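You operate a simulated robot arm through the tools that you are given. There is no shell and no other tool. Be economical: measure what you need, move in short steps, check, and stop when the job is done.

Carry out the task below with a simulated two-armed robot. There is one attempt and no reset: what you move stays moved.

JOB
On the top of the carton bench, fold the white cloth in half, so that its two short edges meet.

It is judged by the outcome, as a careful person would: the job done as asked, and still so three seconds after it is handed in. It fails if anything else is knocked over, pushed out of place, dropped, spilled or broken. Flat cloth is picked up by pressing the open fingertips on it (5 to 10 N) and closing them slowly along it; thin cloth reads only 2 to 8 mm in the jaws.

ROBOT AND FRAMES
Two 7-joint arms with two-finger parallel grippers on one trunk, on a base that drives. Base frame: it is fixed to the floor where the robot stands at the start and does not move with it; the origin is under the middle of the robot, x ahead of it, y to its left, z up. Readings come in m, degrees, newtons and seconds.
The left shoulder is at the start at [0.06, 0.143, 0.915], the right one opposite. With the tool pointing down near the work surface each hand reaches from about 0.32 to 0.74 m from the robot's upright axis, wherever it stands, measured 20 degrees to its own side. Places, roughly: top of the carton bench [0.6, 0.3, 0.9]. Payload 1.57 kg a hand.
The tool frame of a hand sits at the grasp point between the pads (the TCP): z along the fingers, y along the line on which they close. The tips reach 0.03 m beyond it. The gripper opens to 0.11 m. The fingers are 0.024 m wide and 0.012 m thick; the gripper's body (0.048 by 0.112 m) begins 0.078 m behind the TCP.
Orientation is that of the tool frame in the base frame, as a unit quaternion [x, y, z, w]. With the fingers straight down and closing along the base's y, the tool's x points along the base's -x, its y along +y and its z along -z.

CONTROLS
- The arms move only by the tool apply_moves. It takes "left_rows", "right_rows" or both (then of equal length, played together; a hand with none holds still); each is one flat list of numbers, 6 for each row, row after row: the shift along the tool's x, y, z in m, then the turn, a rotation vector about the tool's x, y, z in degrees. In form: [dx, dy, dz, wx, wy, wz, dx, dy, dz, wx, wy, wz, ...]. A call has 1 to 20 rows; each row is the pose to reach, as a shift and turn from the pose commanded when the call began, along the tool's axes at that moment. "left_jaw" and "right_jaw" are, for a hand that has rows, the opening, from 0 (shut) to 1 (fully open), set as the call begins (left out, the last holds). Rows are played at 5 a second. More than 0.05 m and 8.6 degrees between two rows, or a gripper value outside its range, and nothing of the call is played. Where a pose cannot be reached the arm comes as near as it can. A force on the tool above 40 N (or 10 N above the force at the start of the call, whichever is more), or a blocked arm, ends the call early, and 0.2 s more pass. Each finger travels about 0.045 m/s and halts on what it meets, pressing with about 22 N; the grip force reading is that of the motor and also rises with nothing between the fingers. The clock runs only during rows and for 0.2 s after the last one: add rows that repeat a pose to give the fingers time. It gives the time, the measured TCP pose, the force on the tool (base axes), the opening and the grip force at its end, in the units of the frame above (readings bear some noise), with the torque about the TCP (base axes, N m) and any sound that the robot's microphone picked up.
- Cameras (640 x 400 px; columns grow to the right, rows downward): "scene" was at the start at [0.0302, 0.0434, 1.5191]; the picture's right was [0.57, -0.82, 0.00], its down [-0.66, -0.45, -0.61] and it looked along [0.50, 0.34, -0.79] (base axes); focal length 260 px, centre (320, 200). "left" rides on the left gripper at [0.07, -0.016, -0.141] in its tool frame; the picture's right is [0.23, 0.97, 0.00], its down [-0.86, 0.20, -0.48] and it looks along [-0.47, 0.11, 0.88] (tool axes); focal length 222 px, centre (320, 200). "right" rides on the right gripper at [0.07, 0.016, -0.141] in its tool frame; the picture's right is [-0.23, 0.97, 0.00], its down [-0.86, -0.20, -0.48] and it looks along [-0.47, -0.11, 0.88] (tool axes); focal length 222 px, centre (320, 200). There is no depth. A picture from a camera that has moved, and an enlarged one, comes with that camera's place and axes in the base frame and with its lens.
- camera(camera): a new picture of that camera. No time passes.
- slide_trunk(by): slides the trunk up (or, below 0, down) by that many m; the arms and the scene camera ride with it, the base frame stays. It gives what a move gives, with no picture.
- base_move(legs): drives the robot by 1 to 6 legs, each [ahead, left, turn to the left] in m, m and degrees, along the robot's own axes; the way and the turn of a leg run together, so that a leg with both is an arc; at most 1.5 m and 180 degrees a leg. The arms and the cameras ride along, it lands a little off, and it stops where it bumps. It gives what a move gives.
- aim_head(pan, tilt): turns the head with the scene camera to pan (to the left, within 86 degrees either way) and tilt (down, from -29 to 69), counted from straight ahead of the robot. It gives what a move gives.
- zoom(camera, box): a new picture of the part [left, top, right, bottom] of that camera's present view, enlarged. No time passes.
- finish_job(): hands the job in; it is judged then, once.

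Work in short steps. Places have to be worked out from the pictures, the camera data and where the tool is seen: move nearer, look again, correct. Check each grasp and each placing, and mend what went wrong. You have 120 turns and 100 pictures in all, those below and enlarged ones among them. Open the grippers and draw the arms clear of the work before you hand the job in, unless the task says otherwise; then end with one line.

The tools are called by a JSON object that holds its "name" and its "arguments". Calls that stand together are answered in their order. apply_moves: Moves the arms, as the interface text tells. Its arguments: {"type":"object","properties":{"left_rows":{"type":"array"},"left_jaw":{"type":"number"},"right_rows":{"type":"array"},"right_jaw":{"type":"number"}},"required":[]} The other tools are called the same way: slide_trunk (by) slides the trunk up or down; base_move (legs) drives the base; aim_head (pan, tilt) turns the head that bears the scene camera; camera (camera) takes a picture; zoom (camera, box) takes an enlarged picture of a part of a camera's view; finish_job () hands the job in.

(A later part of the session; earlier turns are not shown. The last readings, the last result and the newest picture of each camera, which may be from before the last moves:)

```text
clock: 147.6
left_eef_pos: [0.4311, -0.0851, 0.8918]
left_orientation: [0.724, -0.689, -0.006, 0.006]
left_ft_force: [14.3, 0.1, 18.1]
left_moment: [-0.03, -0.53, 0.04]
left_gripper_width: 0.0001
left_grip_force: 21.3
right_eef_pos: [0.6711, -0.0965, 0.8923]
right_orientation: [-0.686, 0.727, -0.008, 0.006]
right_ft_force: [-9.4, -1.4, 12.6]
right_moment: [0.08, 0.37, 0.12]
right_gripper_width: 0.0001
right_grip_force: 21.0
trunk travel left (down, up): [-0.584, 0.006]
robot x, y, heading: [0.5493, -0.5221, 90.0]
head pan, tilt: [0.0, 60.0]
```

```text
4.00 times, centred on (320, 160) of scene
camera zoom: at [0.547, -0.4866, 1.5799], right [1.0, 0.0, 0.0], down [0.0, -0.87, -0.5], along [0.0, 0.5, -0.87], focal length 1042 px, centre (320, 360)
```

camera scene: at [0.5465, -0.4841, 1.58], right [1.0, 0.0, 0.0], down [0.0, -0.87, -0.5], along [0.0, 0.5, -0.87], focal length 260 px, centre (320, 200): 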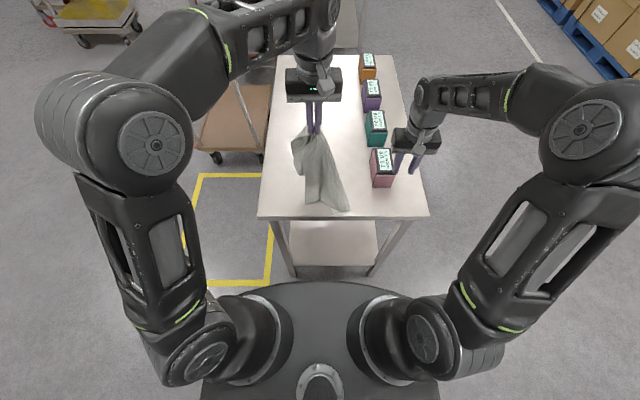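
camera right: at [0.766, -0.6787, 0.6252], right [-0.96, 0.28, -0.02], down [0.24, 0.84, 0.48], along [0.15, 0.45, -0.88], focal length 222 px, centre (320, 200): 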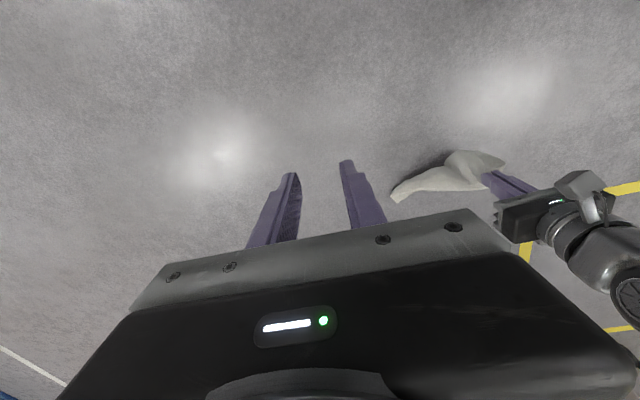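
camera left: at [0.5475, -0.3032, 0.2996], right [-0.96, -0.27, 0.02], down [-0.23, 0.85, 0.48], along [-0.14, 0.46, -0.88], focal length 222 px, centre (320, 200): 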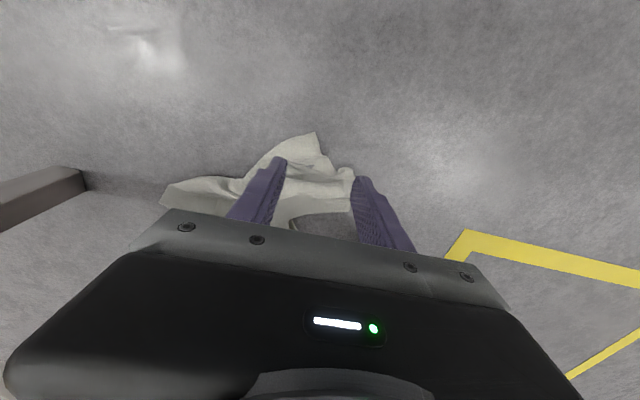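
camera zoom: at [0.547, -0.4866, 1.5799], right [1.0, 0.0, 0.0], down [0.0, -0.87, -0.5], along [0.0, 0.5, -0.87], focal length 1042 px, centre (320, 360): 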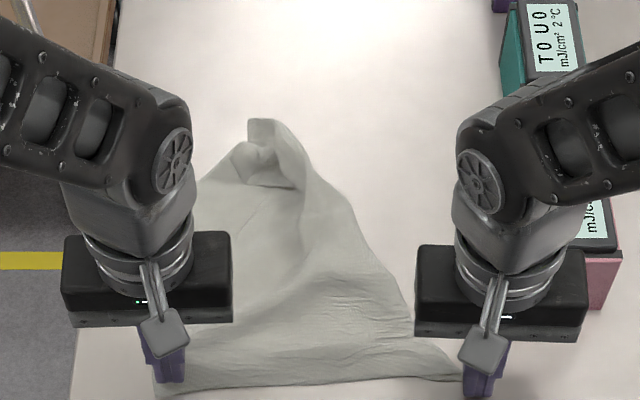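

The near short edge is fully spread. I lift both hands straight up and clear to view the far part.

{"name": "apply_moves", "arguments": {"left_rows": [0, 0, -0.03, 0, 0, 0, 0, 0, -0.07, 0, 0, 0, 0, 0.04, -0.1, 0, 0, 0, 0.02, 0.08, -0.11, 0, 0, 0, 0.04, 0.12, -0.11, 0, 0, 0], "right_rows": [0, 0, -0.03, 0, 0, 0, 0, 0, -0.07, 0, 0, 0, 0, -0.04, -0.1, 0, 0, 0, 0.01, -0.08, -0.13, 0, 0, 0, 0.02, -0.12, -0.13, 0, 0, 0]}}

{"name": "zoom", "arguments": {"camera": "scene", "box": [240, 110, 400, 210]}}

```text
refused: row 4 steps farther than a row can; nothing moved
```

```text
4.00 times, centred on (320, 160) of scene
camera zoom: at [0.547, -0.4866, 1.5799], right [1.0, 0.0, 0.0], down [0.0, -0.87, -0.5], along [0.0, 0.5, -0.87], focal length 1042 px, centre (320, 360)
```

zoom: 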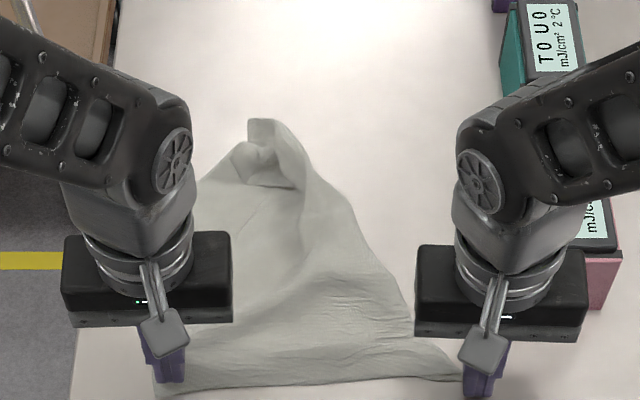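

Step too large; same move with finer rows.

{"name": "apply_moves", "arguments": {"left_rows": [0, 0, -0.03, 0, 0, 0, 0, 0, -0.07, 0, 0, 0, 0, 0.03, -0.1, 0, 0, 0, 0.01, 0.06, -0.11, 0, 0, 0, 0.02, 0.09, -0.11, 0, 0, 0, 0.03, 0.12, -0.11, 0, 0, 0], "right_rows": [0, 0, -0.03, 0, 0, 0, 0, 0, -0.07, 0, 0, 0, 0, -0.03, -0.1, 0, 0, 0, 0.01, -0.06, -0.12, 0, 0, 0, 0.02, -0.09, -0.13, 0, 0, 0, 0.02, -0.12, -0.13, 0, 0, 0]}}

{"name": "zoom", "arguments": {"camera": "scene", "box": [240, 110, 400, 210]}}

```text
clock: 149.0
left_eef_pos: [0.3151, -0.1207, 1.0045]
left_orientation: [0.725, -0.689, -0.005, 0.007]
left_ft_force: [0.2, -0.6, 0.3]
left_moment: [0.01, -0.01, -0.01]
left_gripper_width: 0.0001
left_grip_force: 21.1
right_eef_pos: [0.7842, -0.1233, 1.0253]
right_orientation: [-0.686, 0.728, -0.009, 0.007]
right_ft_force: [-0.3, -0.3, -0.1]
right_moment: [0.02, 0.02, 0.01]
right_gripper_width: 0.0
right_grip_force: 21.4
trunk travel left (down, up): [-0.584, 0.006]
robot x, y, heading: [0.5473, -0.5211, 90.0]
head pan, tilt: [0.0, 60.0]
```

```text
4.00 times, centred on (320, 160) of scene
camera zoom: at [0.5465, -0.4849, 1.58], right [1.0, 0.0, 0.0], down [0.0, -0.87, -0.5], along [0.0, 0.5, -0.87], focal length 1042 px, centre (320, 360)
```

zoom: 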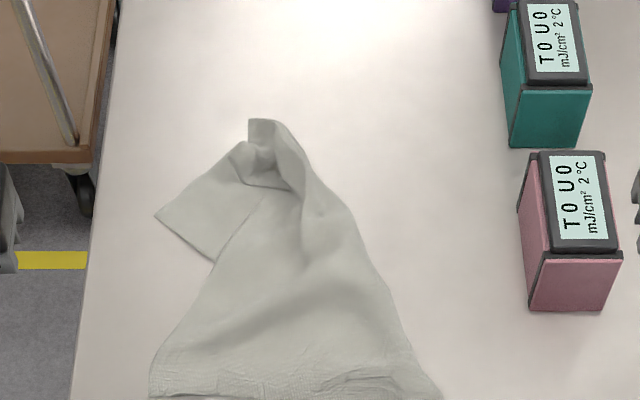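

Now the far edge: corner b shows at (0.404,0.076) as a flap from underneath, and the other far corner is the bunched tip at (0.49,0.17). I move the base 5.5 cm in for reach, then press the left fingertips on flap b to drag it outward.

{"name": "base_move", "arguments": {"legs": [[0.055, 0, 0]]}}

{"name": "apply_moves", "arguments": {"left_rows": [-0.03, -0.024, 0, 0, 0, 0, -0.06, -0.048, 0.0, 0, 0, 0, -0.09, -0.072, 0.01, 0, 0, 0, -0.12, -0.096, 0.02, 0, 0, 0, -0.148, -0.1206, 0.04, 0, 0, 0, -0.148, -0.1206, 0.08, 0, 0, 0, -0.148, -0.1206, 0.105, 0, 0, 0, -0.148, -0.1206, 0.112, 0, 0, 0, -0.148, -0.1206, 0.1145, 0, 0, 0, -0.148, -0.1206, 0.1145, 0, 0, 0]}}

```text
clock: 150.0
left_eef_pos: [0.3139, -0.0647, 1.004]
left_orientation: [0.725, -0.688, -0.004, 0.007]
left_ft_force: [-0.3, 0.9, -0.9]
left_moment: [-0.06, -0.01, 0.02]
left_gripper_width: 0.0
left_grip_force: 21.7
right_eef_pos: [0.7835, -0.0636, 1.024]
right_orientation: [-0.687, 0.726, -0.01, 0.005]
right_ft_force: [0.0, 0.5, -1.1]
right_moment: [-0.06, -0.01, 0.03]
right_gripper_width: 0.0
right_grip_force: 21.6
trunk travel left (down, up): [-0.584, 0.006]
robot x, y, heading: [0.5486, -0.4696, 90.4]
head pan, tilt: [0.0, 60.0]
```

```text
clock: 152.2
left_eef_pos: [0.4251, 0.0885, 0.8925]
left_orientation: [0.725, -0.689, -0.007, 0.004]
left_ft_force: [-1.9, 3.3, 27.8]
left_moment: [0.04, -0.16, 0.02]
left_gripper_width: 0.0
left_grip_force: 21.0
right_eef_pos: [0.7846, -0.0673, 1.0256]
right_orientation: [-0.687, 0.727, -0.009, 0.005]
right_ft_force: [0.4, -0.5, 0.3]
right_moment: [0.01, 0.0, 0.02]
right_gripper_width: 0.0001
right_grip_force: 21.9
trunk travel left (down, up): [-0.584, 0.006]
robot x, y, heading: [0.5511, -0.4724, 90.0]
head pan, tilt: [0.0, 60.0]
```

Pressed (28 N). Easing slightly and dragging corner b away (+y, slightly left).

{"name": "apply_moves", "arguments": {"left_rows": [0, 0.004, -0.0008, 0, 0, 0, -0.012, 0.012, -0.0008, 0, 0, 0, -0.026, 0.018, -0.0008, 0, 0, 0, -0.042, 0.02, -0.0007, 0, 0, 0, -0.058, 0.02, -0.0006, 0, 0, 0, -0.074, 0.02, -0.0005, 0, 0, 0, -0.09, 0.018, -0.0004, 0, 0, 0, -0.105, 0.016, -0.0003, 0, 0, 0, -0.12, 0.014, -0.0002, 0, 0, 0, -0.13, 0.012, 0, 0, 0, 0]}}

{"name": "zoom", "arguments": {"camera": "scene", "box": [220, 80, 460, 230]}}

```text
clock: 154.4
left_eef_pos: [0.4065, 0.2151, 0.8914]
left_orientation: [0.725, -0.688, -0.007, 0.006]
left_ft_force: [-1.3, -2.8, 22.7]
left_moment: [-0.12, -0.14, -0.01]
left_gripper_width: 0.0
left_grip_force: 21.1
right_eef_pos: [0.783, -0.0691, 1.0266]
right_orientation: [-0.687, 0.726, -0.009, 0.007]
right_ft_force: [0.0, 0.1, 0.0]
right_moment: [0.02, 0.01, 0.01]
right_gripper_width: 0.0002
right_grip_force: 20.8
trunk travel left (down, up): [-0.584, 0.006]
robot x, y, heading: [0.5475, -0.4686, 90.3]
head pan, tilt: [0.0, 60.0]
```

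```text
2.67 times, centred on (340, 155) of scene
camera zoom: at [0.5468, -0.4324, 1.5801], right [1.0, 0.0, 0.0], down [0.0, -0.86, -0.5], along [0.0, 0.5, -0.86], focal length 694 px, centre (267, 320)
```

zoom: 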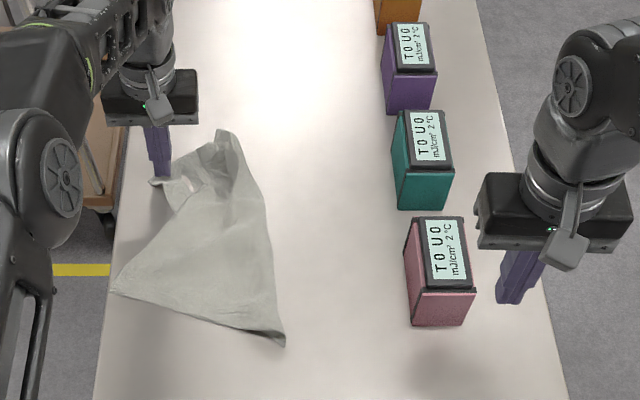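

The cloth opened further but rotated and shifted left; b stays under the left fingertip. With the left holding b, I bring the right fingertips onto the right side of the far part (≈0.522,0.185) to pull it out to the right.

{"name": "apply_moves", "arguments": {"right_rows": [0, 0.02, -0.04, 0, 0, 0, 0, 0.06, -0.05, 0, 0, 0, 0, 0.105, -0.05, 0, 0, 0, 0, 0.15, -0.05, 0, 0, 0, -0.01, 0.195, -0.05, 0, 0, 0, -0.03, 0.235, -0.05, 0, 0, 0, -0.06, 0.262, -0.03, 0, 0, 0, -0.1, 0.275, -0.02, 0, 0, 0, -0.145, 0.275, 0, 0, 0, 0, -0.185, 0.275, 0.02, 0, 0, 0, -0.22, 0.275, 0.05, 0, 0, 0, -0.239, 0.275, 0.09, 0, 0, 0, -0.239, 0.275, 0.125, 0, 0, 0, -0.239, 0.275, 0.132, 0, 0, 0, -0.239, 0.275, 0.1345, 0, 0, 0]}}

```text
clock: 157.6
left_eef_pos: [0.4074, 0.2122, 0.8915]
left_orientation: [0.725, -0.689, -0.007, 0.007]
left_ft_force: [-0.7, 3.5, 15.6]
left_moment: [0.07, -0.07, -0.02]
left_gripper_width: 0.0002
left_grip_force: 20.7
right_eef_pos: [0.5269, 0.1876, 0.8917]
right_orientation: [-0.686, 0.727, -0.003, 0.009]
right_ft_force: [4.1, -1.9, 38.9]
right_moment: [-0.15, 0.15, 0.04]
right_gripper_width: 0.0001
right_grip_force: 21.0
trunk travel left (down, up): [-0.584, 0.006]
robot x, y, heading: [0.5437, -0.4674, 90.1]
head pan, tilt: [0.0, 60.0]
```

Pressing too hard (39 N); ease 2 mm and drag right 11 cm.

{"name": "apply_moves", "arguments": {"right_rows": [0, 0, -0.0018, 0, 0, 0, 0, -0.014, -0.0018, 0, 0, 0, 0, -0.028, -0.0018, 0, 0, 0, 0, -0.042, -0.0018, 0, 0, 0, 0, -0.056, -0.0016, 0, 0, 0, 0, -0.07, -0.0016, 0, 0, 0, 0, -0.084, -0.0014, 0, 0, 0, 0, -0.098, -0.0014, 0, 0, 0, 0, -0.11, -0.0014, 0, 0, 0]}}

{"name": "zoom", "arguments": {"camera": "scene", "box": [220, 80, 460, 230]}}

```text
clock: 159.6
left_eef_pos: [0.4035, 0.2133, 0.8906]
left_orientation: [0.725, -0.689, -0.006, 0.007]
left_ft_force: [-2.6, -2.1, 2.7]
left_moment: [-0.04, 0.03, -0.01]
left_gripper_width: 0.0
left_grip_force: 22.0
right_eef_pos: [0.6349, 0.1792, 0.8915]
right_orientation: [-0.686, 0.727, -0.005, 0.01]
right_ft_force: [-7.3, -1.1, 44.4]
right_moment: [-0.31, 0.52, -0.05]
right_gripper_width: 0.0002
right_grip_force: 21.8
trunk travel left (down, up): [-0.584, 0.006]
robot x, y, heading: [0.5501, -0.4658, 90.5]
head pan, tilt: [0.0, 60.0]
```

```text
2.67 times, centred on (340, 155) of scene
camera zoom: at [0.5447, -0.4346, 1.5801], right [1.0, 0.0, 0.0], down [0.0, -0.86, -0.5], along [0.0, 0.5, -0.86], focal length 694 px, centre (267, 320)
```

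zoom: 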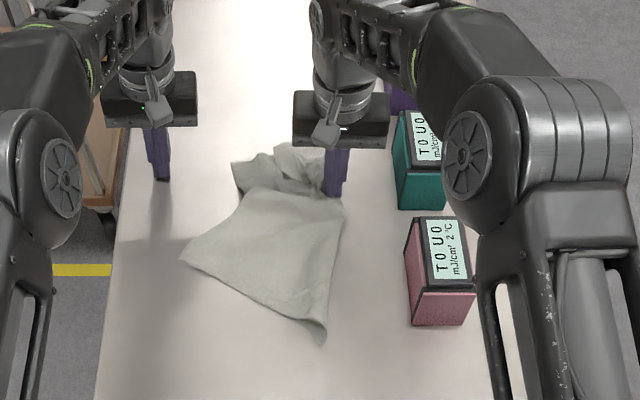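

The cloth slid right as a whole (left lost its hold), now well placed. Now the right holds firmly (~30 N) and the left steps onto flap b at (0.512,0.208) and drags it left.

{"name": "apply_moves", "arguments": {"left_rows": [0, 0, -0.015, 0, 0, 0, 0.004, -0.04, -0.015, 0, 0, 0, 0.008, -0.08, -0.015, 0, 0, 0, 0.0105, -0.108, -0.015, 0, 0, 0, 0.0105, -0.108, -0.004, 0, 0, 0, 0.0105, -0.108, 0.0005, 0, 0, 0, 0.0105, -0.108, 0.0013, 0, 0, 0, 0.0105, -0.1, 0.0013, 0, 0, 0, 0.0105, -0.088, 0.0014, 0, 0, 0, 0.0105, -0.075, 0.0015, 0, 0, 0, 0.0105, -0.062, 0.0016, 0, 0, 0, 0.0105, -0.049, 0.0017, 0, 0, 0, 0.0105, -0.036, 0.0018, 0, 0, 0, 0.0105, -0.024, 0.0019, 0, 0, 0, 0.0105, -0.012, 0.002, 0, 0, 0, 0.0105, 0, 0.002, 0, 0, 0], "right_rows": [0, 0, -0.001, 0, 0, 0, 0, 0, -0.001, 0, 0, 0, 0, 0, -0.001, 0, 0, 0, 0, 0, -0.001, 0, 0, 0, 0, 0, -0.001, 0, 0, 0, 0, 0, -0.001, 0, 0, 0, 0, 0, -0.001, 0, 0, 0, 0, 0, -0.001, 0, 0, 0, 0, 0, -0.001, 0, 0, 0, 0, 0, -0.001, 0, 0, 0, 0, 0, -0.001, 0, 0, 0, 0, 0, -0.001, 0, 0, 0, 0, 0, -0.001, 0, 0, 0, 0, 0, -0.001, 0, 0, 0, 0, 0, -0.001, 0, 0, 0, 0, 0, -0.001, 0, 0, 0]}}

{"name": "zoom", "arguments": {"camera": "scene", "box": [220, 80, 460, 230]}}

```text
clock: 162.6
left_eef_pos: [0.4396, 0.205, 0.89]
left_orientation: [0.725, -0.689, -0.003, 0.001]
left_ft_force: [1.2, -5.8, 11.3]
left_moment: [-0.27, -0.07, 0.03]
left_gripper_width: 0.0
left_grip_force: 21.0
right_eef_pos: [0.6331, 0.1803, 0.8917]
right_orientation: [-0.687, 0.727, -0.005, 0.009]
right_ft_force: [-0.7, 1.4, 13.0]
right_moment: [-0.07, 0.13, -0.03]
right_gripper_width: 0.0003
right_grip_force: 21.0
trunk travel left (down, up): [-0.584, 0.006]
robot x, y, heading: [0.5476, -0.4666, 90.2]
head pan, tilt: [0.0, 60.0]
stopped in row 15 (left hand): the force on the tool passed its limit at 41 N (the readings are from after the stop); the commanded pose is now the measured one
```

```text
2.67 times, centred on (340, 155) of scene
camera zoom: at [0.5461, -0.433, 1.5793], right [1.0, 0.0, 0.0], down [0.0, -0.86, -0.5], along [0.0, 0.5, -0.86], focal length 694 px, centre (267, 320)
```

zoom: 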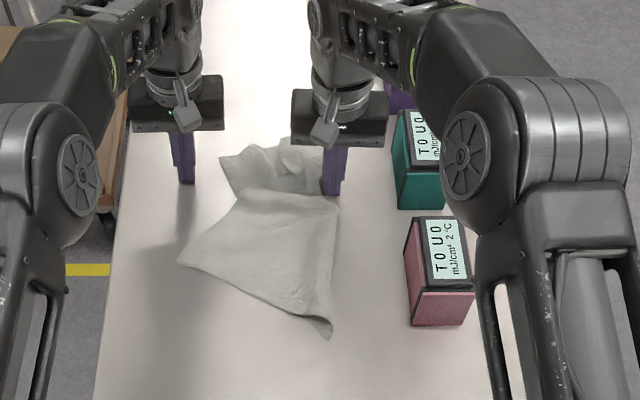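

The flap slipped. Better idea: the near short edge c'(0.436,0.070)–d'(0.621,-0.039) is clean, so I grip both its corners with hands yawed ~30° along that edge, then lift the cloth like a curtain so gravity unfolds the rest.

{"name": "apply_moves", "arguments": {"left_rows": [0, 0, -0.03, 0, 0, 0, 0.02, -0.004, -0.05, 0, 0, 6, 0.055, -0.01, -0.05, 0, 0, 12, 0.09, -0.016, -0.05, 0, 0, 18, 0.12, -0.022, -0.05, 0, 0, 24, 0.1426, -0.0273, -0.05, 0, 0, 30, 0.1426, -0.0273, -0.03, 0, 0, 33.6, 0.1426, -0.0273, -0.01, 0, 0, 33.6, 0.1426, -0.0273, -0.004, 0, 0, 33.6, 0.1426, -0.0273, -0.004, 0, 0, 33.6], "right_rows": [0, 0, -0.03, 0, 0, 0, 0.03, 0.004, -0.05, 0, 0, 6, 0.07, 0.009, -0.05, 0, 0, 12, 0.11, 0.014, -0.05, 0, 0, 18, 0.15, 0.02, -0.05, 0, 0, 24, 0.1906, 0.0251, -0.05, 0, 0, 27.4, 0.1906, 0.0251, -0.03, 0, 0, 27.4, 0.1906, 0.0251, -0.01, 0, 0, 27.4, 0.1906, 0.0251, -0.004, 0, 0, 27.4, 0.1906, 0.0251, -0.004, 0, 0, 27.4], "left_jaw": 0.48, "right_jaw": 0.48}}

{"name": "zoom", "arguments": {"camera": "scene", "box": [240, 110, 400, 210]}}

```text
clock: 164.8
left_eef_pos: [0.4718, 0.066, 0.892]
left_orientation: [-0.494, 0.869, 0.003, -0.003]
left_ft_force: [0.6, 0.4, 10.6]
left_moment: [-0.21, -0.3, 0.03]
left_gripper_width: 0.053
left_grip_force: 0.6
right_eef_pos: [0.5979, -0.0102, 0.8952]
right_orientation: [-0.495, 0.869, -0.006, 0.007]
right_ft_force: [-0.4, 0.2, 0.4]
right_moment: [-0.02, -0.01, 0.0]
right_gripper_width: 0.0528
right_grip_force: 0.0
trunk travel left (down, up): [-0.584, 0.006]
robot x, y, heading: [0.5458, -0.4636, 90.2]
head pan, tilt: [0.0, 60.0]
```

```text
4.00 times, centred on (320, 160) of scene
camera zoom: at [0.5465, -0.4302, 1.5801], right [1.0, 0.0, 0.0], down [0.0, -0.87, -0.5], along [0.0, 0.5, -0.87], focal length 1042 px, centre (320, 360)
```

zoom: 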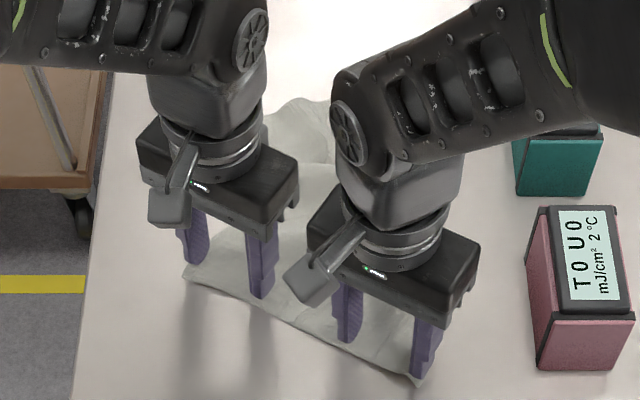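

Perfect alignment with the edge. Right needs ~3 mm more press; then close both in small steps with slight inward slack.

{"name": "apply_moves", "arguments": {"left_rows": [0, 0, -0.0002, 0, 0, 0, 0, 0, -0.0002, 0, 0, 0, 0, 0, -0.0002, 0, 0, 0], "right_rows": [0, 0, 0.0025, 0, 0, 0, 0, 0, 0.0035, 0, 0, 0, 0, 0, 0.0035, 0, 0, 0]}}

{"name": "apply_moves", "arguments": {"left_rows": [0, 0, 0, 0, 0, 0, 0, 0, 0, 0, 0, 0], "right_rows": [0, 0, 0, 0, 0, 0, 0, 0, 0, 0, 0, 0], "left_jaw": 0.42, "right_jaw": 0.42}}

{"name": "apply_moves", "arguments": {"left_rows": [0, 0, 0, 0, 0, 0, 0, 0, 0, 0, 0, 0], "right_rows": [0, 0, 0, 0, 0, 0, 0, 0, 0, 0, 0, 0], "left_jaw": 0.36, "right_jaw": 0.36}}

```text
clock: 165.6
left_eef_pos: [0.4723, 0.0649, 0.8937]
left_orientation: [-0.494, 0.869, 0.003, -0.004]
left_ft_force: [-0.4, 0.8, -0.5]
left_moment: [-0.01, 0.0, 0.01]
left_gripper_width: 0.0529
left_grip_force: 0.0
right_eef_pos: [0.5966, -0.0098, 0.8932]
right_orientation: [-0.495, 0.869, -0.003, 0.009]
right_ft_force: [2.5, -2.1, 38.6]
right_moment: [0.63, 0.67, 0.01]
right_gripper_width: 0.0494
right_grip_force: 0.1
trunk travel left (down, up): [-0.584, 0.006]
robot x, y, heading: [0.546, -0.4642, 89.9]
head pan, tilt: [0.0, 60.0]
```

```text
clock: 166.2
left_eef_pos: [0.4709, 0.0651, 0.8925]
left_orientation: [-0.494, 0.87, 0.003, -0.003]
left_ft_force: [0.0, 0.0, -0.1]
left_moment: [0.0, -0.02, 0.01]
left_gripper_width: 0.0459
left_grip_force: 0.1
right_eef_pos: [0.5965, -0.0093, 0.8926]
right_orientation: [-0.495, 0.869, -0.003, 0.008]
right_ft_force: [-1.3, 1.4, 44.0]
right_moment: [0.76, 0.89, -0.02]
right_gripper_width: 0.047
right_grip_force: 0.5
trunk travel left (down, up): [-0.584, 0.006]
robot x, y, heading: [0.5455, -0.4685, 90.1]
head pan, tilt: [0.0, 60.0]
```

```text
clock: 166.8
left_eef_pos: [0.4716, 0.0643, 0.8924]
left_orientation: [-0.493, 0.87, 0.004, -0.003]
left_ft_force: [-0.5, 0.5, -0.3]
left_moment: [-0.02, 0.01, -0.01]
left_gripper_width: 0.04
left_grip_force: 0.1
right_eef_pos: [0.5962, -0.009, 0.8922]
right_orientation: [-0.496, 0.868, -0.002, 0.008]
right_ft_force: [-3.7, 1.9, 43.7]
right_moment: [0.71, 0.79, 0.09]
right_gripper_width: 0.0403
right_grip_force: 2.4
trunk travel left (down, up): [-0.584, 0.006]
robot x, y, heading: [0.5488, -0.4665, 90.2]
head pan, tilt: [0.0, 60.0]
```

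Right pressing far too hard (44 N), left not touching. I correct: right up 2.3 mm, left down 1.8 mm, and reopen left a bit.

{"name": "apply_moves", "arguments": {"left_rows": [0, 0, 0, 0, 0, 0, 0, 0, 0.001, 0, 0, 0, 0, 0, 0.0015, 0, 0, 0], "right_rows": [0, 0, -0.0024, 0, 0, 0, 0, 0, -0.0024, 0, 0, 0, 0, 0, -0.0024, 0, 0, 0], "left_jaw": 0.5}}

{"name": "apply_moves", "arguments": {"left_rows": [0, 0, 0.0003, 0, 0, 0, 0, 0, 0.0003, 0, 0, 0], "right_rows": [0, 0, 0, 0, 0, 0, 0, 0, 0, 0, 0, 0]}}

```text
clock: 167.6
left_eef_pos: [0.4715, 0.0651, 0.892]
left_orientation: [-0.494, 0.869, 0.004, -0.002]
left_ft_force: [-0.9, -1.8, 14.4]
left_moment: [-0.33, -0.35, -0.02]
left_gripper_width: 0.0547
left_grip_force: 0.0
right_eef_pos: [0.5996, -0.0091, 0.8914]
right_orientation: [-0.495, 0.869, -0.006, 0.009]
right_ft_force: [-0.9, 2.4, 20.0]
right_moment: [0.45, 0.37, -0.03]
right_gripper_width: 0.0404
right_grip_force: 0.7
trunk travel left (down, up): [-0.584, 0.006]
robot x, y, heading: [0.5457, -0.4676, 90.2]
head pan, tilt: [0.0, 60.0]
```

```text
clock: 168.2
left_eef_pos: [0.4721, 0.0665, 0.8912]
left_orientation: [-0.494, 0.869, 0.005, -0.002]
left_ft_force: [-4.5, -5.0, 33.4]
left_moment: [-0.8, -0.8, -0.18]
left_gripper_width: 0.0541
left_grip_force: 0.1
right_eef_pos: [0.5984, -0.0105, 0.8918]
right_orientation: [-0.495, 0.869, -0.006, 0.008]
right_ft_force: [0.5, 1.6, 8.1]
right_moment: [0.2, 0.12, -0.04]
right_gripper_width: 0.0398
right_grip_force: 0.1
trunk travel left (down, up): [-0.584, 0.006]
robot x, y, heading: [0.5475, -0.4666, 90.0]
head pan, tilt: [0.0, 60.0]
```

Right 8 N good; left 33 N → ease, and start closing.

{"name": "apply_moves", "arguments": {"left_rows": [0, 0, -0.0012, 0, 0, 0, 0, 0, -0.0012, 0, 0, 0], "right_rows": [0, 0, 0.0002, 0, 0, 0, 0, 0, 0.0002, 0, 0, 0], "left_jaw": 0.42, "right_jaw": 0.3}}

{"name": "apply_moves", "arguments": {"left_rows": [0, 0, 0, 0, 0, 0, 0, 0, 0, 0, 0, 0], "right_rows": [0, 0, 0, 0, 0, 0, 0, 0, 0, 0, 0, 0], "left_jaw": 0.36, "right_jaw": 0.24}}

```text
clock: 168.8
left_eef_pos: [0.473, 0.0664, 0.8915]
left_orientation: [-0.494, 0.87, 0.003, -0.004]
left_ft_force: [3.3, -0.2, 20.3]
left_moment: [-0.35, -0.61, 0.03]
left_gripper_width: 0.0475
left_grip_force: 0.8
right_eef_pos: [0.5995, -0.0094, 0.8923]
right_orientation: [-0.496, 0.868, -0.005, 0.008]
right_ft_force: [-1.7, -0.2, 10.2]
right_moment: [0.18, 0.21, 0.05]
right_gripper_width: 0.0337
right_grip_force: 0.7
trunk travel left (down, up): [-0.584, 0.006]
robot x, y, heading: [0.549, -0.4669, 90.1]
head pan, tilt: [0.0, 60.0]
```

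```text
clock: 169.4
left_eef_pos: [0.4717, 0.0669, 0.8917]
left_orientation: [-0.494, 0.869, 0.004, -0.003]
left_ft_force: [2.2, -0.2, 18.2]
left_moment: [-0.28, -0.49, 0.02]
left_gripper_width: 0.041
left_grip_force: 0.7
right_eef_pos: [0.5983, -0.009, 0.8922]
right_orientation: [-0.495, 0.869, -0.005, 0.008]
right_ft_force: [-3.9, 1.6, 8.2]
right_moment: [0.21, 0.22, 0.03]
right_gripper_width: 0.0276
right_grip_force: 2.6
trunk travel left (down, up): [-0.584, 0.006]
robot x, y, heading: [0.5486, -0.4664, 90.0]
head pan, tilt: [0.0, 60.0]
```

Going well (grip resistance visible). Continue in steps.

{"name": "apply_moves", "arguments": {"left_rows": [0, -0.001, -0.0005, 0, 0, 0, 0, -0.001, -0.0005, 0, 0, 0], "right_rows": [0, 0.002, 0, 0, 0, 0, 0, 0.002, 0, 0, 0, 0], "left_jaw": 0.29, "right_jaw": 0.18}}

{"name": "apply_moves", "arguments": {"left_rows": [0, -0.001, 0, 0, 0, 0, 0, -0.001, 0, 0, 0, 0], "right_rows": [0, 0.002, 0, 0, 0, 0, 0, 0.002, 0, 0, 0, 0], "left_jaw": 0.23, "right_jaw": 0.13}}

{"name": "apply_moves", "arguments": {"left_rows": [0, -0.001, 0, 0, 0, 0, 0, -0.001, 0, 0, 0, 0], "right_rows": [0, 0.001, 0, 0, 0, 0, 0, 0.001, 0, 0, 0, 0], "left_jaw": 0.17, "right_jaw": 0.09}}

```text
clock: 170.0
left_eef_pos: [0.4725, 0.0655, 0.891]
left_orientation: [-0.493, 0.87, 0.002, -0.004]
left_ft_force: [4.5, -3.7, 6.4]
left_moment: [-0.19, -0.3, -0.03]
left_gripper_width: 0.0346
left_grip_force: 3.5
right_eef_pos: [0.5961, -0.0073, 0.8924]
right_orientation: [-0.496, 0.868, -0.004, 0.007]
right_ft_force: [-7.9, 4.5, 12.6]
right_moment: [0.3, 0.35, -0.03]
right_gripper_width: 0.0207
right_grip_force: 4.8
trunk travel left (down, up): [-0.584, 0.006]
robot x, y, heading: [0.5495, -0.4665, 90.1]
head pan, tilt: [0.0, 60.0]
```

```text
clock: 170.6
left_eef_pos: [0.4742, 0.0652, 0.8919]
left_orientation: [-0.494, 0.869, 0.004, -0.004]
left_ft_force: [2.1, -2.2, 5.0]
left_moment: [-0.12, -0.14, 0.03]
left_gripper_width: 0.0259
left_grip_force: 1.5
right_eef_pos: [0.5951, -0.0064, 0.893]
right_orientation: [-0.496, 0.869, -0.006, 0.008]
right_ft_force: [-2.6, -0.3, 17.8]
right_moment: [0.2, 0.21, 0.03]
right_gripper_width: 0.0153
right_grip_force: 2.3
trunk travel left (down, up): [-0.584, 0.006]
robot x, y, heading: [0.549, -0.4683, 90.0]
head pan, tilt: [0.0, 60.0]
```

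```text
clock: 171.2
left_eef_pos: [0.4744, 0.0637, 0.8925]
left_orientation: [-0.494, 0.87, 0.003, -0.003]
left_ft_force: [3.0, -1.5, 6.1]
left_moment: [-0.09, -0.18, 0.01]
left_gripper_width: 0.0186
left_grip_force: 1.0
right_eef_pos: [0.5933, -0.0047, 0.8927]
right_orientation: [-0.495, 0.869, -0.005, 0.008]
right_ft_force: [-1.7, 0.5, 26.9]
right_moment: [0.07, 0.24, -0.1]
right_gripper_width: 0.0111
right_grip_force: 21.9
trunk travel left (down, up): [-0.584, 0.006]
robot x, y, heading: [0.5485, -0.4662, 90.0]
head pan, tilt: [0.0, 60.0]
```

Right already grips something (22 N at 11 mm). Ease its pressure, finish both.

{"name": "apply_moves", "arguments": {"left_rows": [0, 0, 0.0003, 0, 0, 0, 0, 0, 0.0003, 0, 0, 0], "right_rows": [0, 0, -0.001, 0, 0, 0, 0, 0, -0.001, 0, 0, 0], "left_jaw": 0.12, "right_jaw": 0.0}}

{"name": "apply_moves", "arguments": {"left_rows": [0, 0, 0, 0, 0, 0, 0, 0, 0, 0, 0, 0], "right_rows": [0, 0, 0, 0, 0, 0, 0, 0, 0, 0, 0, 0], "left_jaw": 0.07}}

{"name": "apply_moves", "arguments": {"left_rows": [0, 0, 0, 0, 0, 0, 0, 0, 0, 0, 0, 0, 0, 0, 0, 0, 0, 0], "right_rows": [0, 0, 0, 0, 0, 0, 0, 0, 0, 0, 0, 0, 0, 0, 0, 0, 0, 0], "left_jaw": 0.0}}

{"name": "apply_moves", "arguments": {"left_rows": [0, 0, -0.008, 0, 0, 0, 0, 0, -0.02, 0, 0, 0, 0, 0, -0.03, 0, 0, 0], "right_rows": [0, 0, -0.008, 0, 0, 0, 0, 0, -0.02, 0, 0, 0, 0, 0, -0.03, 0, 0, 0]}}

```text
clock: 171.8
left_eef_pos: [0.4761, 0.0642, 0.8929]
left_orientation: [-0.494, 0.87, 0.004, -0.003]
left_ft_force: [6.0, -3.5, 10.0]
left_moment: [-0.15, -0.23, 0.04]
left_gripper_width: 0.0126
left_grip_force: 3.3
right_eef_pos: [0.5937, -0.0058, 0.8914]
right_orientation: [-0.495, 0.869, -0.004, 0.007]
right_ft_force: [-4.7, 4.0, 16.3]
right_moment: [0.19, 0.26, -0.07]
right_gripper_width: 0.0113
right_grip_force: 21.8
trunk travel left (down, up): [-0.584, 0.006]
robot x, y, heading: [0.5506, -0.467, 90.4]
head pan, tilt: [0.0, 60.0]
```

```text
clock: 172.4
left_eef_pos: [0.4763, 0.0647, 0.8922]
left_orientation: [-0.494, 0.869, 0.001, -0.002]
left_ft_force: [8.2, -4.9, 12.1]
left_moment: [-0.28, -0.19, 0.03]
left_gripper_width: 0.0087
left_grip_force: 5.0
right_eef_pos: [0.5928, -0.0055, 0.8929]
right_orientation: [-0.495, 0.869, -0.004, 0.008]
right_ft_force: [-6.4, 4.9, 12.8]
right_moment: [0.2, 0.24, -0.09]
right_gripper_width: 0.0113
right_grip_force: 22.5
trunk travel left (down, up): [-0.584, 0.006]
robot x, y, heading: [0.5464, -0.4667, 90.3]
head pan, tilt: [0.0, 60.0]
```

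```text
clock: 173.2
left_eef_pos: [0.4751, 0.0653, 0.8925]
left_orientation: [-0.494, 0.869, 0.003, -0.003]
left_ft_force: [4.4, -1.3, 16.4]
left_moment: [-0.21, -0.13, 0.01]
left_gripper_width: 0.0
left_grip_force: 21.4
right_eef_pos: [0.5933, -0.0051, 0.8931]
right_orientation: [-0.496, 0.868, -0.005, 0.008]
right_ft_force: [-6.5, 4.2, 9.9]
right_moment: [0.2, 0.24, -0.04]
right_gripper_width: 0.0113
right_grip_force: 22.3
trunk travel left (down, up): [-0.584, 0.006]
robot x, y, heading: [0.5451, -0.4676, 89.9]
head pan, tilt: [0.0, 60.0]
```

```text
clock: 174.0
left_eef_pos: [0.4747, 0.0643, 0.922]
left_orientation: [-0.494, 0.869, 0.003, -0.003]
left_ft_force: [-0.5, 0.2, 0.7]
left_moment: [-0.01, 0.01, -0.03]
left_gripper_width: 0.0
left_grip_force: 21.7
right_eef_pos: [0.5937, -0.005, 0.9208]
right_orientation: [-0.495, 0.869, -0.007, 0.008]
right_ft_force: [-0.6, -0.3, -0.8]
right_moment: [0.03, 0.03, -0.01]
right_gripper_width: 0.0042
right_grip_force: 21.8
trunk travel left (down, up): [-0.584, 0.006]
robot x, y, heading: [0.5475, -0.4661, 89.8]
head pan, tilt: [0.0, 60.0]
```

Right holds d' (4.2 mm); left slipped. I lower the right, raise and open the left, and look.

{"name": "apply_moves", "arguments": {"left_rows": [0, 0, -0.01, 0, 0, 0, 0, 0, -0.02, 0, 0, 0, 0, 0, -0.02, 0, 0, 0, 0, 0, -0.02, 0, 0, 0], "right_rows": [0, -0.002, 0.01, 0, 0, 0, 0, -0.004, 0.02, 0, 0, 0, 0, -0.006, 0.024, 0, 0, 0, 0, -0.006, 0.024, 0, 0, 0], "left_jaw": 0.6}}

{"name": "zoom", "arguments": {"camera": "left", "box": [160, 60, 480, 260]}}

```text
clock: 175.0
left_eef_pos: [0.4757, 0.0653, 0.9422]
left_orientation: [-0.494, 0.869, 0.002, -0.004]
left_ft_force: [-0.1, 0.5, -0.4]
left_moment: [-0.04, 0.01, 0.03]
left_gripper_width: 0.0659
left_grip_force: 0.0
right_eef_pos: [0.5995, -0.0078, 0.8972]
right_orientation: [-0.496, 0.868, -0.006, 0.007]
right_ft_force: [-0.1, 0.1, -0.6]
right_moment: [0.02, 0.02, 0.0]
right_gripper_width: 0.0041
right_grip_force: 22.3
trunk travel left (down, up): [-0.584, 0.006]
robot x, y, heading: [0.5486, -0.4617, 89.9]
head pan, tilt: [0.0, 60.0]
```

```text
2.00 times, centred on (320, 160) of left
camera zoom: at [0.4557, -0.0027, 1.0846], right [-0.95, 0.3, 0.01], down [0.27, 0.84, 0.48], along [0.14, 0.46, -0.88], focal length 444 px, centre (320, 280)
```

zoom: 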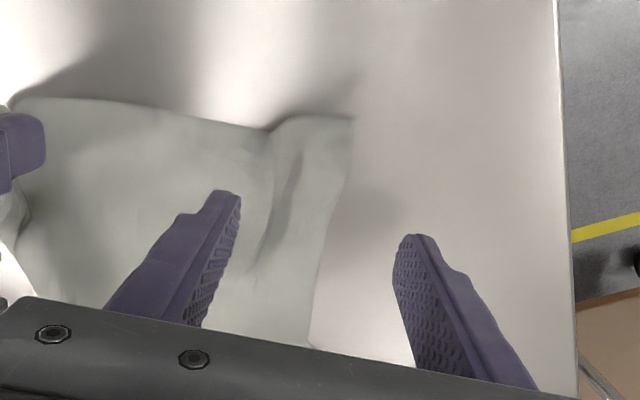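

Clear: c' is at (0.450,0.035) with a ready ridge beside it at (0.486,0.04). I straddle that ridge.

{"name": "apply_moves", "arguments": {"left_rows": [0.0048, -0.0276, 0, 0, 0, 0, 0.0048, -0.0276, 0.025, 0, 0, 0, 0.0048, -0.0276, 0.042, 0, 0, 0, 0.0048, -0.0276, 0.0495, 0, 0, 0, 0.0048, -0.0276, 0.0505, 0, 0, 0, 0.0048, -0.0276, 0.0505, 0, 0, 0], "right_rows": [0, -0.004, 0, 0, 0, 0, 0, -0.008, 0, 0, 0, 0, 0, -0.008, 0, 0, 0, 0, 0, -0.008, 0, 0, 0, 0, 0, -0.008, 0, 0, 0, 0, 0, -0.008, 0, 0, 0, 0], "left_jaw": 0.46}}

{"name": "apply_moves", "arguments": {"left_rows": [0, 0, 0.0003, 0, 0, 0, 0, 0, 0.0003, 0, 0, 0], "left_jaw": 0.38}}

```text
clock: 176.4
left_eef_pos: [0.4976, 0.0462, 0.8915]
left_orientation: [-0.494, 0.869, 0.003, -0.003]
left_ft_force: [-0.5, 0.5, 8.8]
left_moment: [-0.14, -0.16, -0.03]
left_gripper_width: 0.0506
left_grip_force: 0.0
right_eef_pos: [0.6054, -0.0129, 0.8979]
right_orientation: [-0.495, 0.869, -0.006, 0.007]
right_ft_force: [0.2, -0.6, 0.3]
right_moment: [-0.02, -0.02, -0.03]
right_gripper_width: 0.0043
right_grip_force: 21.3
trunk travel left (down, up): [-0.584, 0.006]
robot x, y, heading: [0.5502, -0.47, 90.0]
head pan, tilt: [0.0, 60.0]
```

```text
clock: 177.0
left_eef_pos: [0.4975, 0.0474, 0.8915]
left_orientation: [-0.494, 0.87, 0.003, -0.002]
left_ft_force: [0.4, -0.3, 17.7]
left_moment: [-0.31, -0.32, 0.02]
left_gripper_width: 0.0424
left_grip_force: 0.1
right_eef_pos: [0.6055, -0.0125, 0.8989]
right_orientation: [-0.496, 0.868, -0.005, 0.008]
right_ft_force: [-0.8, 0.9, 0.3]
right_moment: [0.03, 0.01, 0.02]
right_gripper_width: 0.004
right_grip_force: 22.2
trunk travel left (down, up): [-0.584, 0.006]
robot x, y, heading: [0.5468, -0.4686, 90.3]
head pan, tilt: [0.0, 60.0]
```

Slightly too firm (18 N); ease and close in small steps.

{"name": "apply_moves", "arguments": {"left_rows": [0, 0, -0.0006, 0, 0, 0, 0, 0, -0.0006, 0, 0, 0], "left_jaw": 0.31}}

{"name": "apply_moves", "arguments": {"left_rows": [0, 0, 0, 0, 0, 0, 0, 0, 0, 0, 0, 0], "left_jaw": 0.25}}

{"name": "apply_moves", "arguments": {"left_rows": [0, 0, 0, 0, 0, 0, 0, 0, 0, 0, 0, 0], "left_jaw": 0.19}}

{"name": "apply_moves", "arguments": {"left_rows": [0, 0, 0, 0, 0, 0, 0, 0, 0, 0, 0, 0], "left_jaw": 0.14}}

{"name": "apply_moves", "arguments": {"left_rows": [0, 0, 0, 0, 0, 0, 0, 0, 0, 0, 0, 0], "left_jaw": 0.1}}

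{"name": "apply_moves", "arguments": {"left_rows": [0, 0, 0, 0, 0, 0, 0, 0, 0, 0, 0, 0], "left_jaw": 0.06}}

{"name": "apply_moves", "arguments": {"left_rows": [0, 0, 0, 0, 0, 0, 0, 0, 0, 0, 0, 0], "left_jaw": 0.03}}

{"name": "apply_moves", "arguments": {"left_rows": [0, 0, 0, 0, 0, 0, 0, 0, 0, 0, 0, 0, 0, 0, 0, 0, 0, 0], "left_jaw": 0.0}}

```text
clock: 177.6
left_eef_pos: [0.4974, 0.0462, 0.8904]
left_orientation: [-0.494, 0.869, 0.002, -0.003]
left_ft_force: [5.9, -4.1, 14.4]
left_moment: [-0.3, -0.37, 0.07]
left_gripper_width: 0.0343
left_grip_force: 4.2
right_eef_pos: [0.6051, -0.0131, 0.8984]
right_orientation: [-0.496, 0.869, -0.004, 0.008]
right_ft_force: [-5.0, 2.2, -1.0]
right_moment: [0.05, 0.18, -0.02]
right_gripper_width: 0.0039
right_grip_force: 21.9
trunk travel left (down, up): [-0.584, 0.006]
robot x, y, heading: [0.5462, -0.4675, 90.1]
head pan, tilt: [0.0, 60.0]
```

```text
clock: 178.2
left_eef_pos: [0.4973, 0.0477, 0.8921]
left_orientation: [-0.494, 0.87, 0.003, -0.004]
left_ft_force: [4.1, -2.0, 13.1]
left_moment: [-0.24, -0.31, 0.06]
left_gripper_width: 0.029
left_grip_force: 3.1
right_eef_pos: [0.6048, -0.0134, 0.898]
right_orientation: [-0.496, 0.868, -0.006, 0.008]
right_ft_force: [-4.6, 2.1, -0.5]
right_moment: [0.11, 0.15, -0.02]
right_gripper_width: 0.0037
right_grip_force: 21.7
trunk travel left (down, up): [-0.584, 0.006]
robot x, y, heading: [0.5502, -0.4686, 90.1]
head pan, tilt: [0.0, 60.0]
```

```text
clock: 178.8
left_eef_pos: [0.4975, 0.0478, 0.8917]
left_orientation: [-0.494, 0.869, 0.003, -0.003]
left_ft_force: [3.6, -3.0, 12.1]
left_moment: [-0.21, -0.21, 0.03]
left_gripper_width: 0.0219
left_grip_force: 2.8
right_eef_pos: [0.6052, -0.0124, 0.8983]
right_orientation: [-0.495, 0.869, -0.006, 0.007]
right_ft_force: [-3.8, 2.1, 0.0]
right_moment: [0.08, 0.08, 0.01]
right_gripper_width: 0.0042
right_grip_force: 21.7
trunk travel left (down, up): [-0.584, 0.006]
robot x, y, heading: [0.5462, -0.4686, 90.2]
head pan, tilt: [0.0, 60.0]
```

```text
clock: 179.4
left_eef_pos: [0.4971, 0.0476, 0.891]
left_orientation: [-0.494, 0.87, 0.003, -0.003]
left_ft_force: [3.3, -2.4, 12.6]
left_moment: [-0.18, -0.19, 0.01]
left_gripper_width: 0.0168
left_grip_force: 2.7
right_eef_pos: [0.6062, -0.0141, 0.8983]
right_orientation: [-0.496, 0.868, -0.006, 0.008]
right_ft_force: [-3.8, 1.8, -0.3]
right_moment: [0.07, 0.08, 0.03]
right_gripper_width: 0.0042
right_grip_force: 21.8
trunk travel left (down, up): [-0.584, 0.006]
robot x, y, heading: [0.5474, -0.4684, 90.3]
head pan, tilt: [0.0, 60.0]
```

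```text
clock: 180.0
left_eef_pos: [0.498, 0.0463, 0.8926]
left_orientation: [-0.494, 0.869, 0.002, -0.003]
left_ft_force: [7.2, -4.2, 11.0]
left_moment: [-0.18, -0.21, 0.03]
left_gripper_width: 0.0106
left_grip_force: 6.6
right_eef_pos: [0.6049, -0.013, 0.8982]
right_orientation: [-0.496, 0.868, -0.005, 0.008]
right_ft_force: [-8.1, 4.0, -0.2]
right_moment: [0.11, 0.24, 0.01]
right_gripper_width: 0.0039
right_grip_force: 22.3
trunk travel left (down, up): [-0.584, 0.006]
robot x, y, heading: [0.5504, -0.4666, 90.2]
head pan, tilt: [0.0, 60.0]
```

```text
clock: 180.6
left_eef_pos: [0.4989, 0.0472, 0.8914]
left_orientation: [-0.493, 0.87, 0.004, -0.004]
left_ft_force: [6.9, -4.0, 11.8]
left_moment: [-0.19, -0.29, 0.03]
left_gripper_width: 0.0118
left_grip_force: 3.5
right_eef_pos: [0.6047, -0.012, 0.8982]
right_orientation: [-0.495, 0.869, -0.005, 0.007]
right_ft_force: [-8.0, 4.4, -0.3]
right_moment: [0.14, 0.31, 0.04]
right_gripper_width: 0.0042
right_grip_force: 22.3
trunk travel left (down, up): [-0.584, 0.006]
robot x, y, heading: [0.5479, -0.4648, 90.2]
head pan, tilt: [0.0, 60.0]
```

```text
clock: 181.2
left_eef_pos: [0.4987, 0.0456, 0.8921]
left_orientation: [-0.493, 0.87, 0.002, -0.003]
left_ft_force: [13.2, -7.7, 11.1]
left_moment: [-0.21, -0.43, 0.03]
left_gripper_width: 0.0049
left_grip_force: 12.6
right_eef_pos: [0.6053, -0.0133, 0.8982]
right_orientation: [-0.496, 0.868, -0.003, 0.007]
right_ft_force: [-14.3, 7.2, -1.6]
right_moment: [0.18, 0.44, 0.04]
right_gripper_width: 0.0042
right_grip_force: 21.8
trunk travel left (down, up): [-0.584, 0.006]
robot x, y, heading: [0.5493, -0.4682, 90.3]
head pan, tilt: [0.0, 60.0]
```

```text
clock: 182.0
left_eef_pos: [0.499, 0.0477, 0.8912]
left_orientation: [-0.493, 0.87, 0.002, -0.003]
left_ft_force: [19.4, -10.1, 10.2]
left_moment: [-0.32, -0.59, 0.03]
left_gripper_width: 0.0025
left_grip_force: 22.2
right_eef_pos: [0.6048, -0.013, 0.8996]
right_orientation: [-0.495, 0.869, -0.004, 0.008]
right_ft_force: [-17.2, 9.7, -2.2]
right_moment: [0.32, 0.53, 0.06]
right_gripper_width: 0.0045
right_grip_force: 21.5
trunk travel left (down, up): [-0.584, 0.006]
robot x, y, heading: [0.5487, -0.4678, 90.0]
head pan, tilt: [0.0, 60.0]
```

Both corners gripped at last (2.5 and 4.5 mm). I slacken a little, lift the cloth like a curtain, and turn the hands square again.

{"name": "apply_moves", "arguments": {"left_rows": [0, -0.0015, -0.01, 0, 0, 0, 0.008, -0.005, -0.04, 0, 0, -4, 0.016, -0.009, -0.075, 0, 0, -8, 0.026, -0.013, -0.11, 0, 0, -12, 0.036, -0.017, -0.145, 0, 0, -17, 0.046, -0.021, -0.175, 0, 0, -22, 0.056, -0.025, -0.2, 0, 0, -26, 0.065, -0.029, -0.22, 0, 0, -30.7, 0.0721, -0.0312, -0.23, 0, 0, -30.7], "right_rows": [0, 0.0015, -0.01, 0, 0, 0, 0.001, -0.002, -0.04, 0, 0, -4, 0.002, -0.004, -0.075, 0, 0, -8, 0.003, -0.006, -0.11, 0, 0, -12, 0.005, -0.009, -0.145, 0, 0, -17, 0.006, -0.011, -0.175, 0, 0, -22, 0.007, -0.013, -0.2, 0, 0, -26, 0.008, -0.015, -0.22, 0, 0, -30.7, 0.0095, -0.0173, -0.23, 0, 0, -30.7]}}

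{"name": "base_move", "arguments": {"legs": [[-0.25, 0, 0]]}}

{"name": "camera", "arguments": {"camera": "scene"}}

```text
clock: 184.0
left_eef_pos: [0.4887, -0.0317, 1.121]
left_orientation: [-0.707, 0.707, 0.003, -0.002]
left_ft_force: [9.0, 0.1, 0.7]
left_moment: [0.0, -0.34, 0.06]
left_gripper_width: 0.0028
left_grip_force: 22.2
right_eef_pos: [0.6092, -0.0282, 1.1307]
right_orientation: [0.709, -0.705, 0.007, -0.005]
right_ft_force: [-10.5, 0.3, -1.6]
right_moment: [0.0, 0.31, -0.06]
right_gripper_width: 0.0041
right_grip_force: 22.3
trunk travel left (down, up): [-0.584, 0.006]
robot x, y, heading: [0.5432, -0.4673, 90.0]
head pan, tilt: [0.0, 60.0]
```

```text
clock: 185.8
left_eef_pos: [0.4896, -0.2705, 1.1202]
left_orientation: [-0.706, 0.708, 0.003, -0.003]
left_ft_force: [13.8, 0.4, 0.5]
left_moment: [0.02, -0.46, 0.03]
left_gripper_width: 0.0025
left_grip_force: 22.4
right_eef_pos: [0.609, -0.2669, 1.1304]
right_orientation: [0.708, -0.707, 0.007, -0.006]
right_ft_force: [-14.2, -1.2, -1.4]
right_moment: [0.01, 0.48, 0.02]
right_gripper_width: 0.0042
right_grip_force: 21.9
trunk travel left (down, up): [-0.584, 0.006]
robot x, y, heading: [0.5473, -0.703, 90.2]
head pan, tilt: [0.0, 60.0]
```

```text
7 pictures are left
camera scene: at [0.5467, -0.6683, 1.58], right [1.0, 0.0, 0.0], down [0.0, -0.87, -0.5], along [0.0, 0.5, -0.87], focal length 260 px, centre (320, 200)
```

scene: 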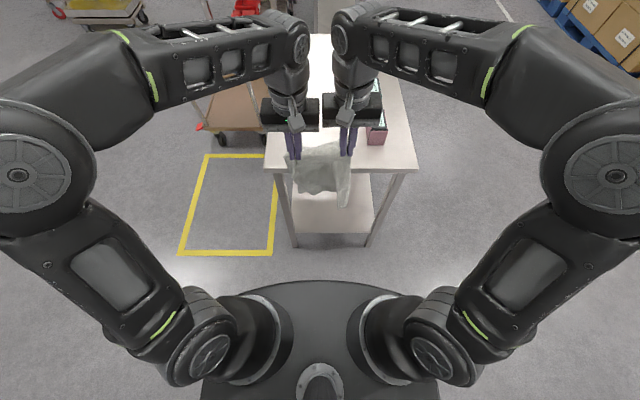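

The curtain hangs well from both hands in front of the bench. Now forward again: the cloth is drawn over the bench edge and laid flat as the hands move ahead and down.

{"name": "base_move", "arguments": {"legs": [[0.235, 0, 0]]}}

{"name": "apply_moves", "arguments": {"left_rows": [-0.028, 0, 0.022, 0, 0, 0, -0.056, 0, 0.045, 0, 0, 0, -0.084, 0, 0.07, 0, 0, 0, -0.112, 0, 0.095, 0, 0, 0, -0.14, 0, 0.12, 0, 0, 0, -0.168, 0, 0.15, 0, 0, 0, -0.196, 0, 0.18, 0, 0, 0, -0.222, 0, 0.21, 0, 0, 0, -0.222, 0, 0.21, 0, 0, 0], "right_rows": [-0.028, 0, 0.022, 0, 0, 0, -0.056, 0, 0.045, 0, 0, 0, -0.084, 0, 0.07, 0, 0, 0, -0.112, 0, 0.095, 0, 0, 0, -0.14, 0, 0.12, 0, 0, 0, -0.168, 0, 0.15, 0, 0, 0, -0.196, 0, 0.185, 0, 0, 0, -0.222, 0, 0.219, 0, 0, 0, -0.222, 0, 0.219, 0, 0, 0]}}

{"name": "zoom", "arguments": {"camera": "scene", "box": [220, 80, 460, 230]}}

```text
clock: 187.5
left_eef_pos: [0.491, -0.0334, 1.1202]
left_orientation: [-0.705, 0.709, 0.001, -0.003]
left_ft_force: [10.7, 1.0, 0.7]
left_moment: [-0.02, -0.4, 0.0]
left_gripper_width: 0.0026
left_grip_force: 22.2
right_eef_pos: [0.6091, -0.0307, 1.1297]
right_orientation: [0.707, -0.707, 0.007, -0.005]
right_ft_force: [-10.3, -1.3, -0.6]
right_moment: [-0.05, 0.37, -0.01]
right_gripper_width: 0.0041
right_grip_force: 21.9
trunk travel left (down, up): [-0.584, 0.006]
robot x, y, heading: [0.5484, -0.4713, 90.0]
head pan, tilt: [0.0, 60.0]
```

```text
clock: 189.5
left_eef_pos: [0.4913, 0.1885, 0.9081]
left_orientation: [-0.705, 0.709, 0.004, -0.002]
left_ft_force: [8.8, -0.1, 0.4]
left_moment: [0.01, -0.27, -0.02]
left_gripper_width: 0.0028
left_grip_force: 22.3
right_eef_pos: [0.6096, 0.1915, 0.9098]
right_orientation: [-0.707, 0.708, -0.007, 0.006]
right_ft_force: [-8.3, 0.2, -1.1]
right_moment: [0.0, 0.29, -0.06]
right_gripper_width: 0.0038
right_grip_force: 21.8
trunk travel left (down, up): [-0.584, 0.006]
robot x, y, heading: [0.5492, -0.4696, 90.1]
head pan, tilt: [0.0, 60.0]
```

```text
2.67 times, centred on (340, 155) of scene
camera zoom: at [0.5466, -0.4338, 1.58], right [1.0, 0.0, 0.0], down [0.0, -0.87, -0.5], along [0.0, 0.5, -0.87], focal length 694 px, centre (267, 320)
```

zoom: 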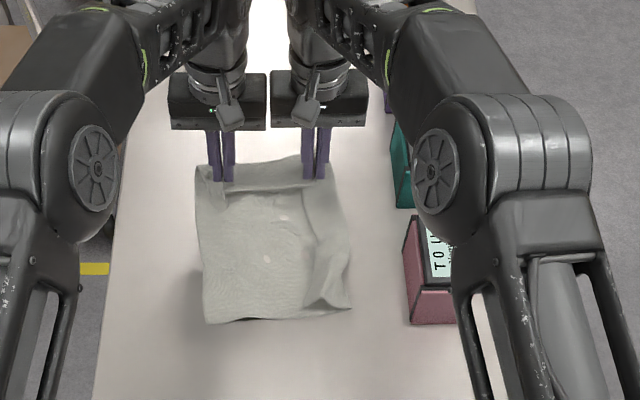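

Laid down neatly, but it looks shorter than 0.33 m, so part may be tucked under. Closer look.

{"name": "zoom", "arguments": {"camera": "scene", "box": [280, 130, 364, 208]}}

```text
5.13 times, centred on (322, 169) of scene
camera zoom: at [0.5466, -0.4338, 1.58], right [1.0, 0.0, 0.0], down [0.0, -0.87, -0.5], along [0.0, 0.5, -0.87], focal length 1335 px, centre (310, 359)
```

zoom: 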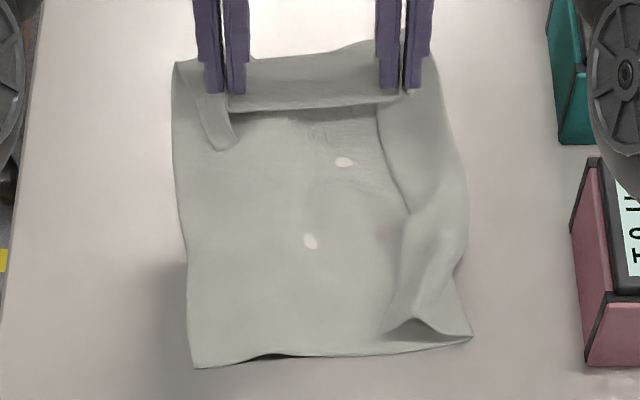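

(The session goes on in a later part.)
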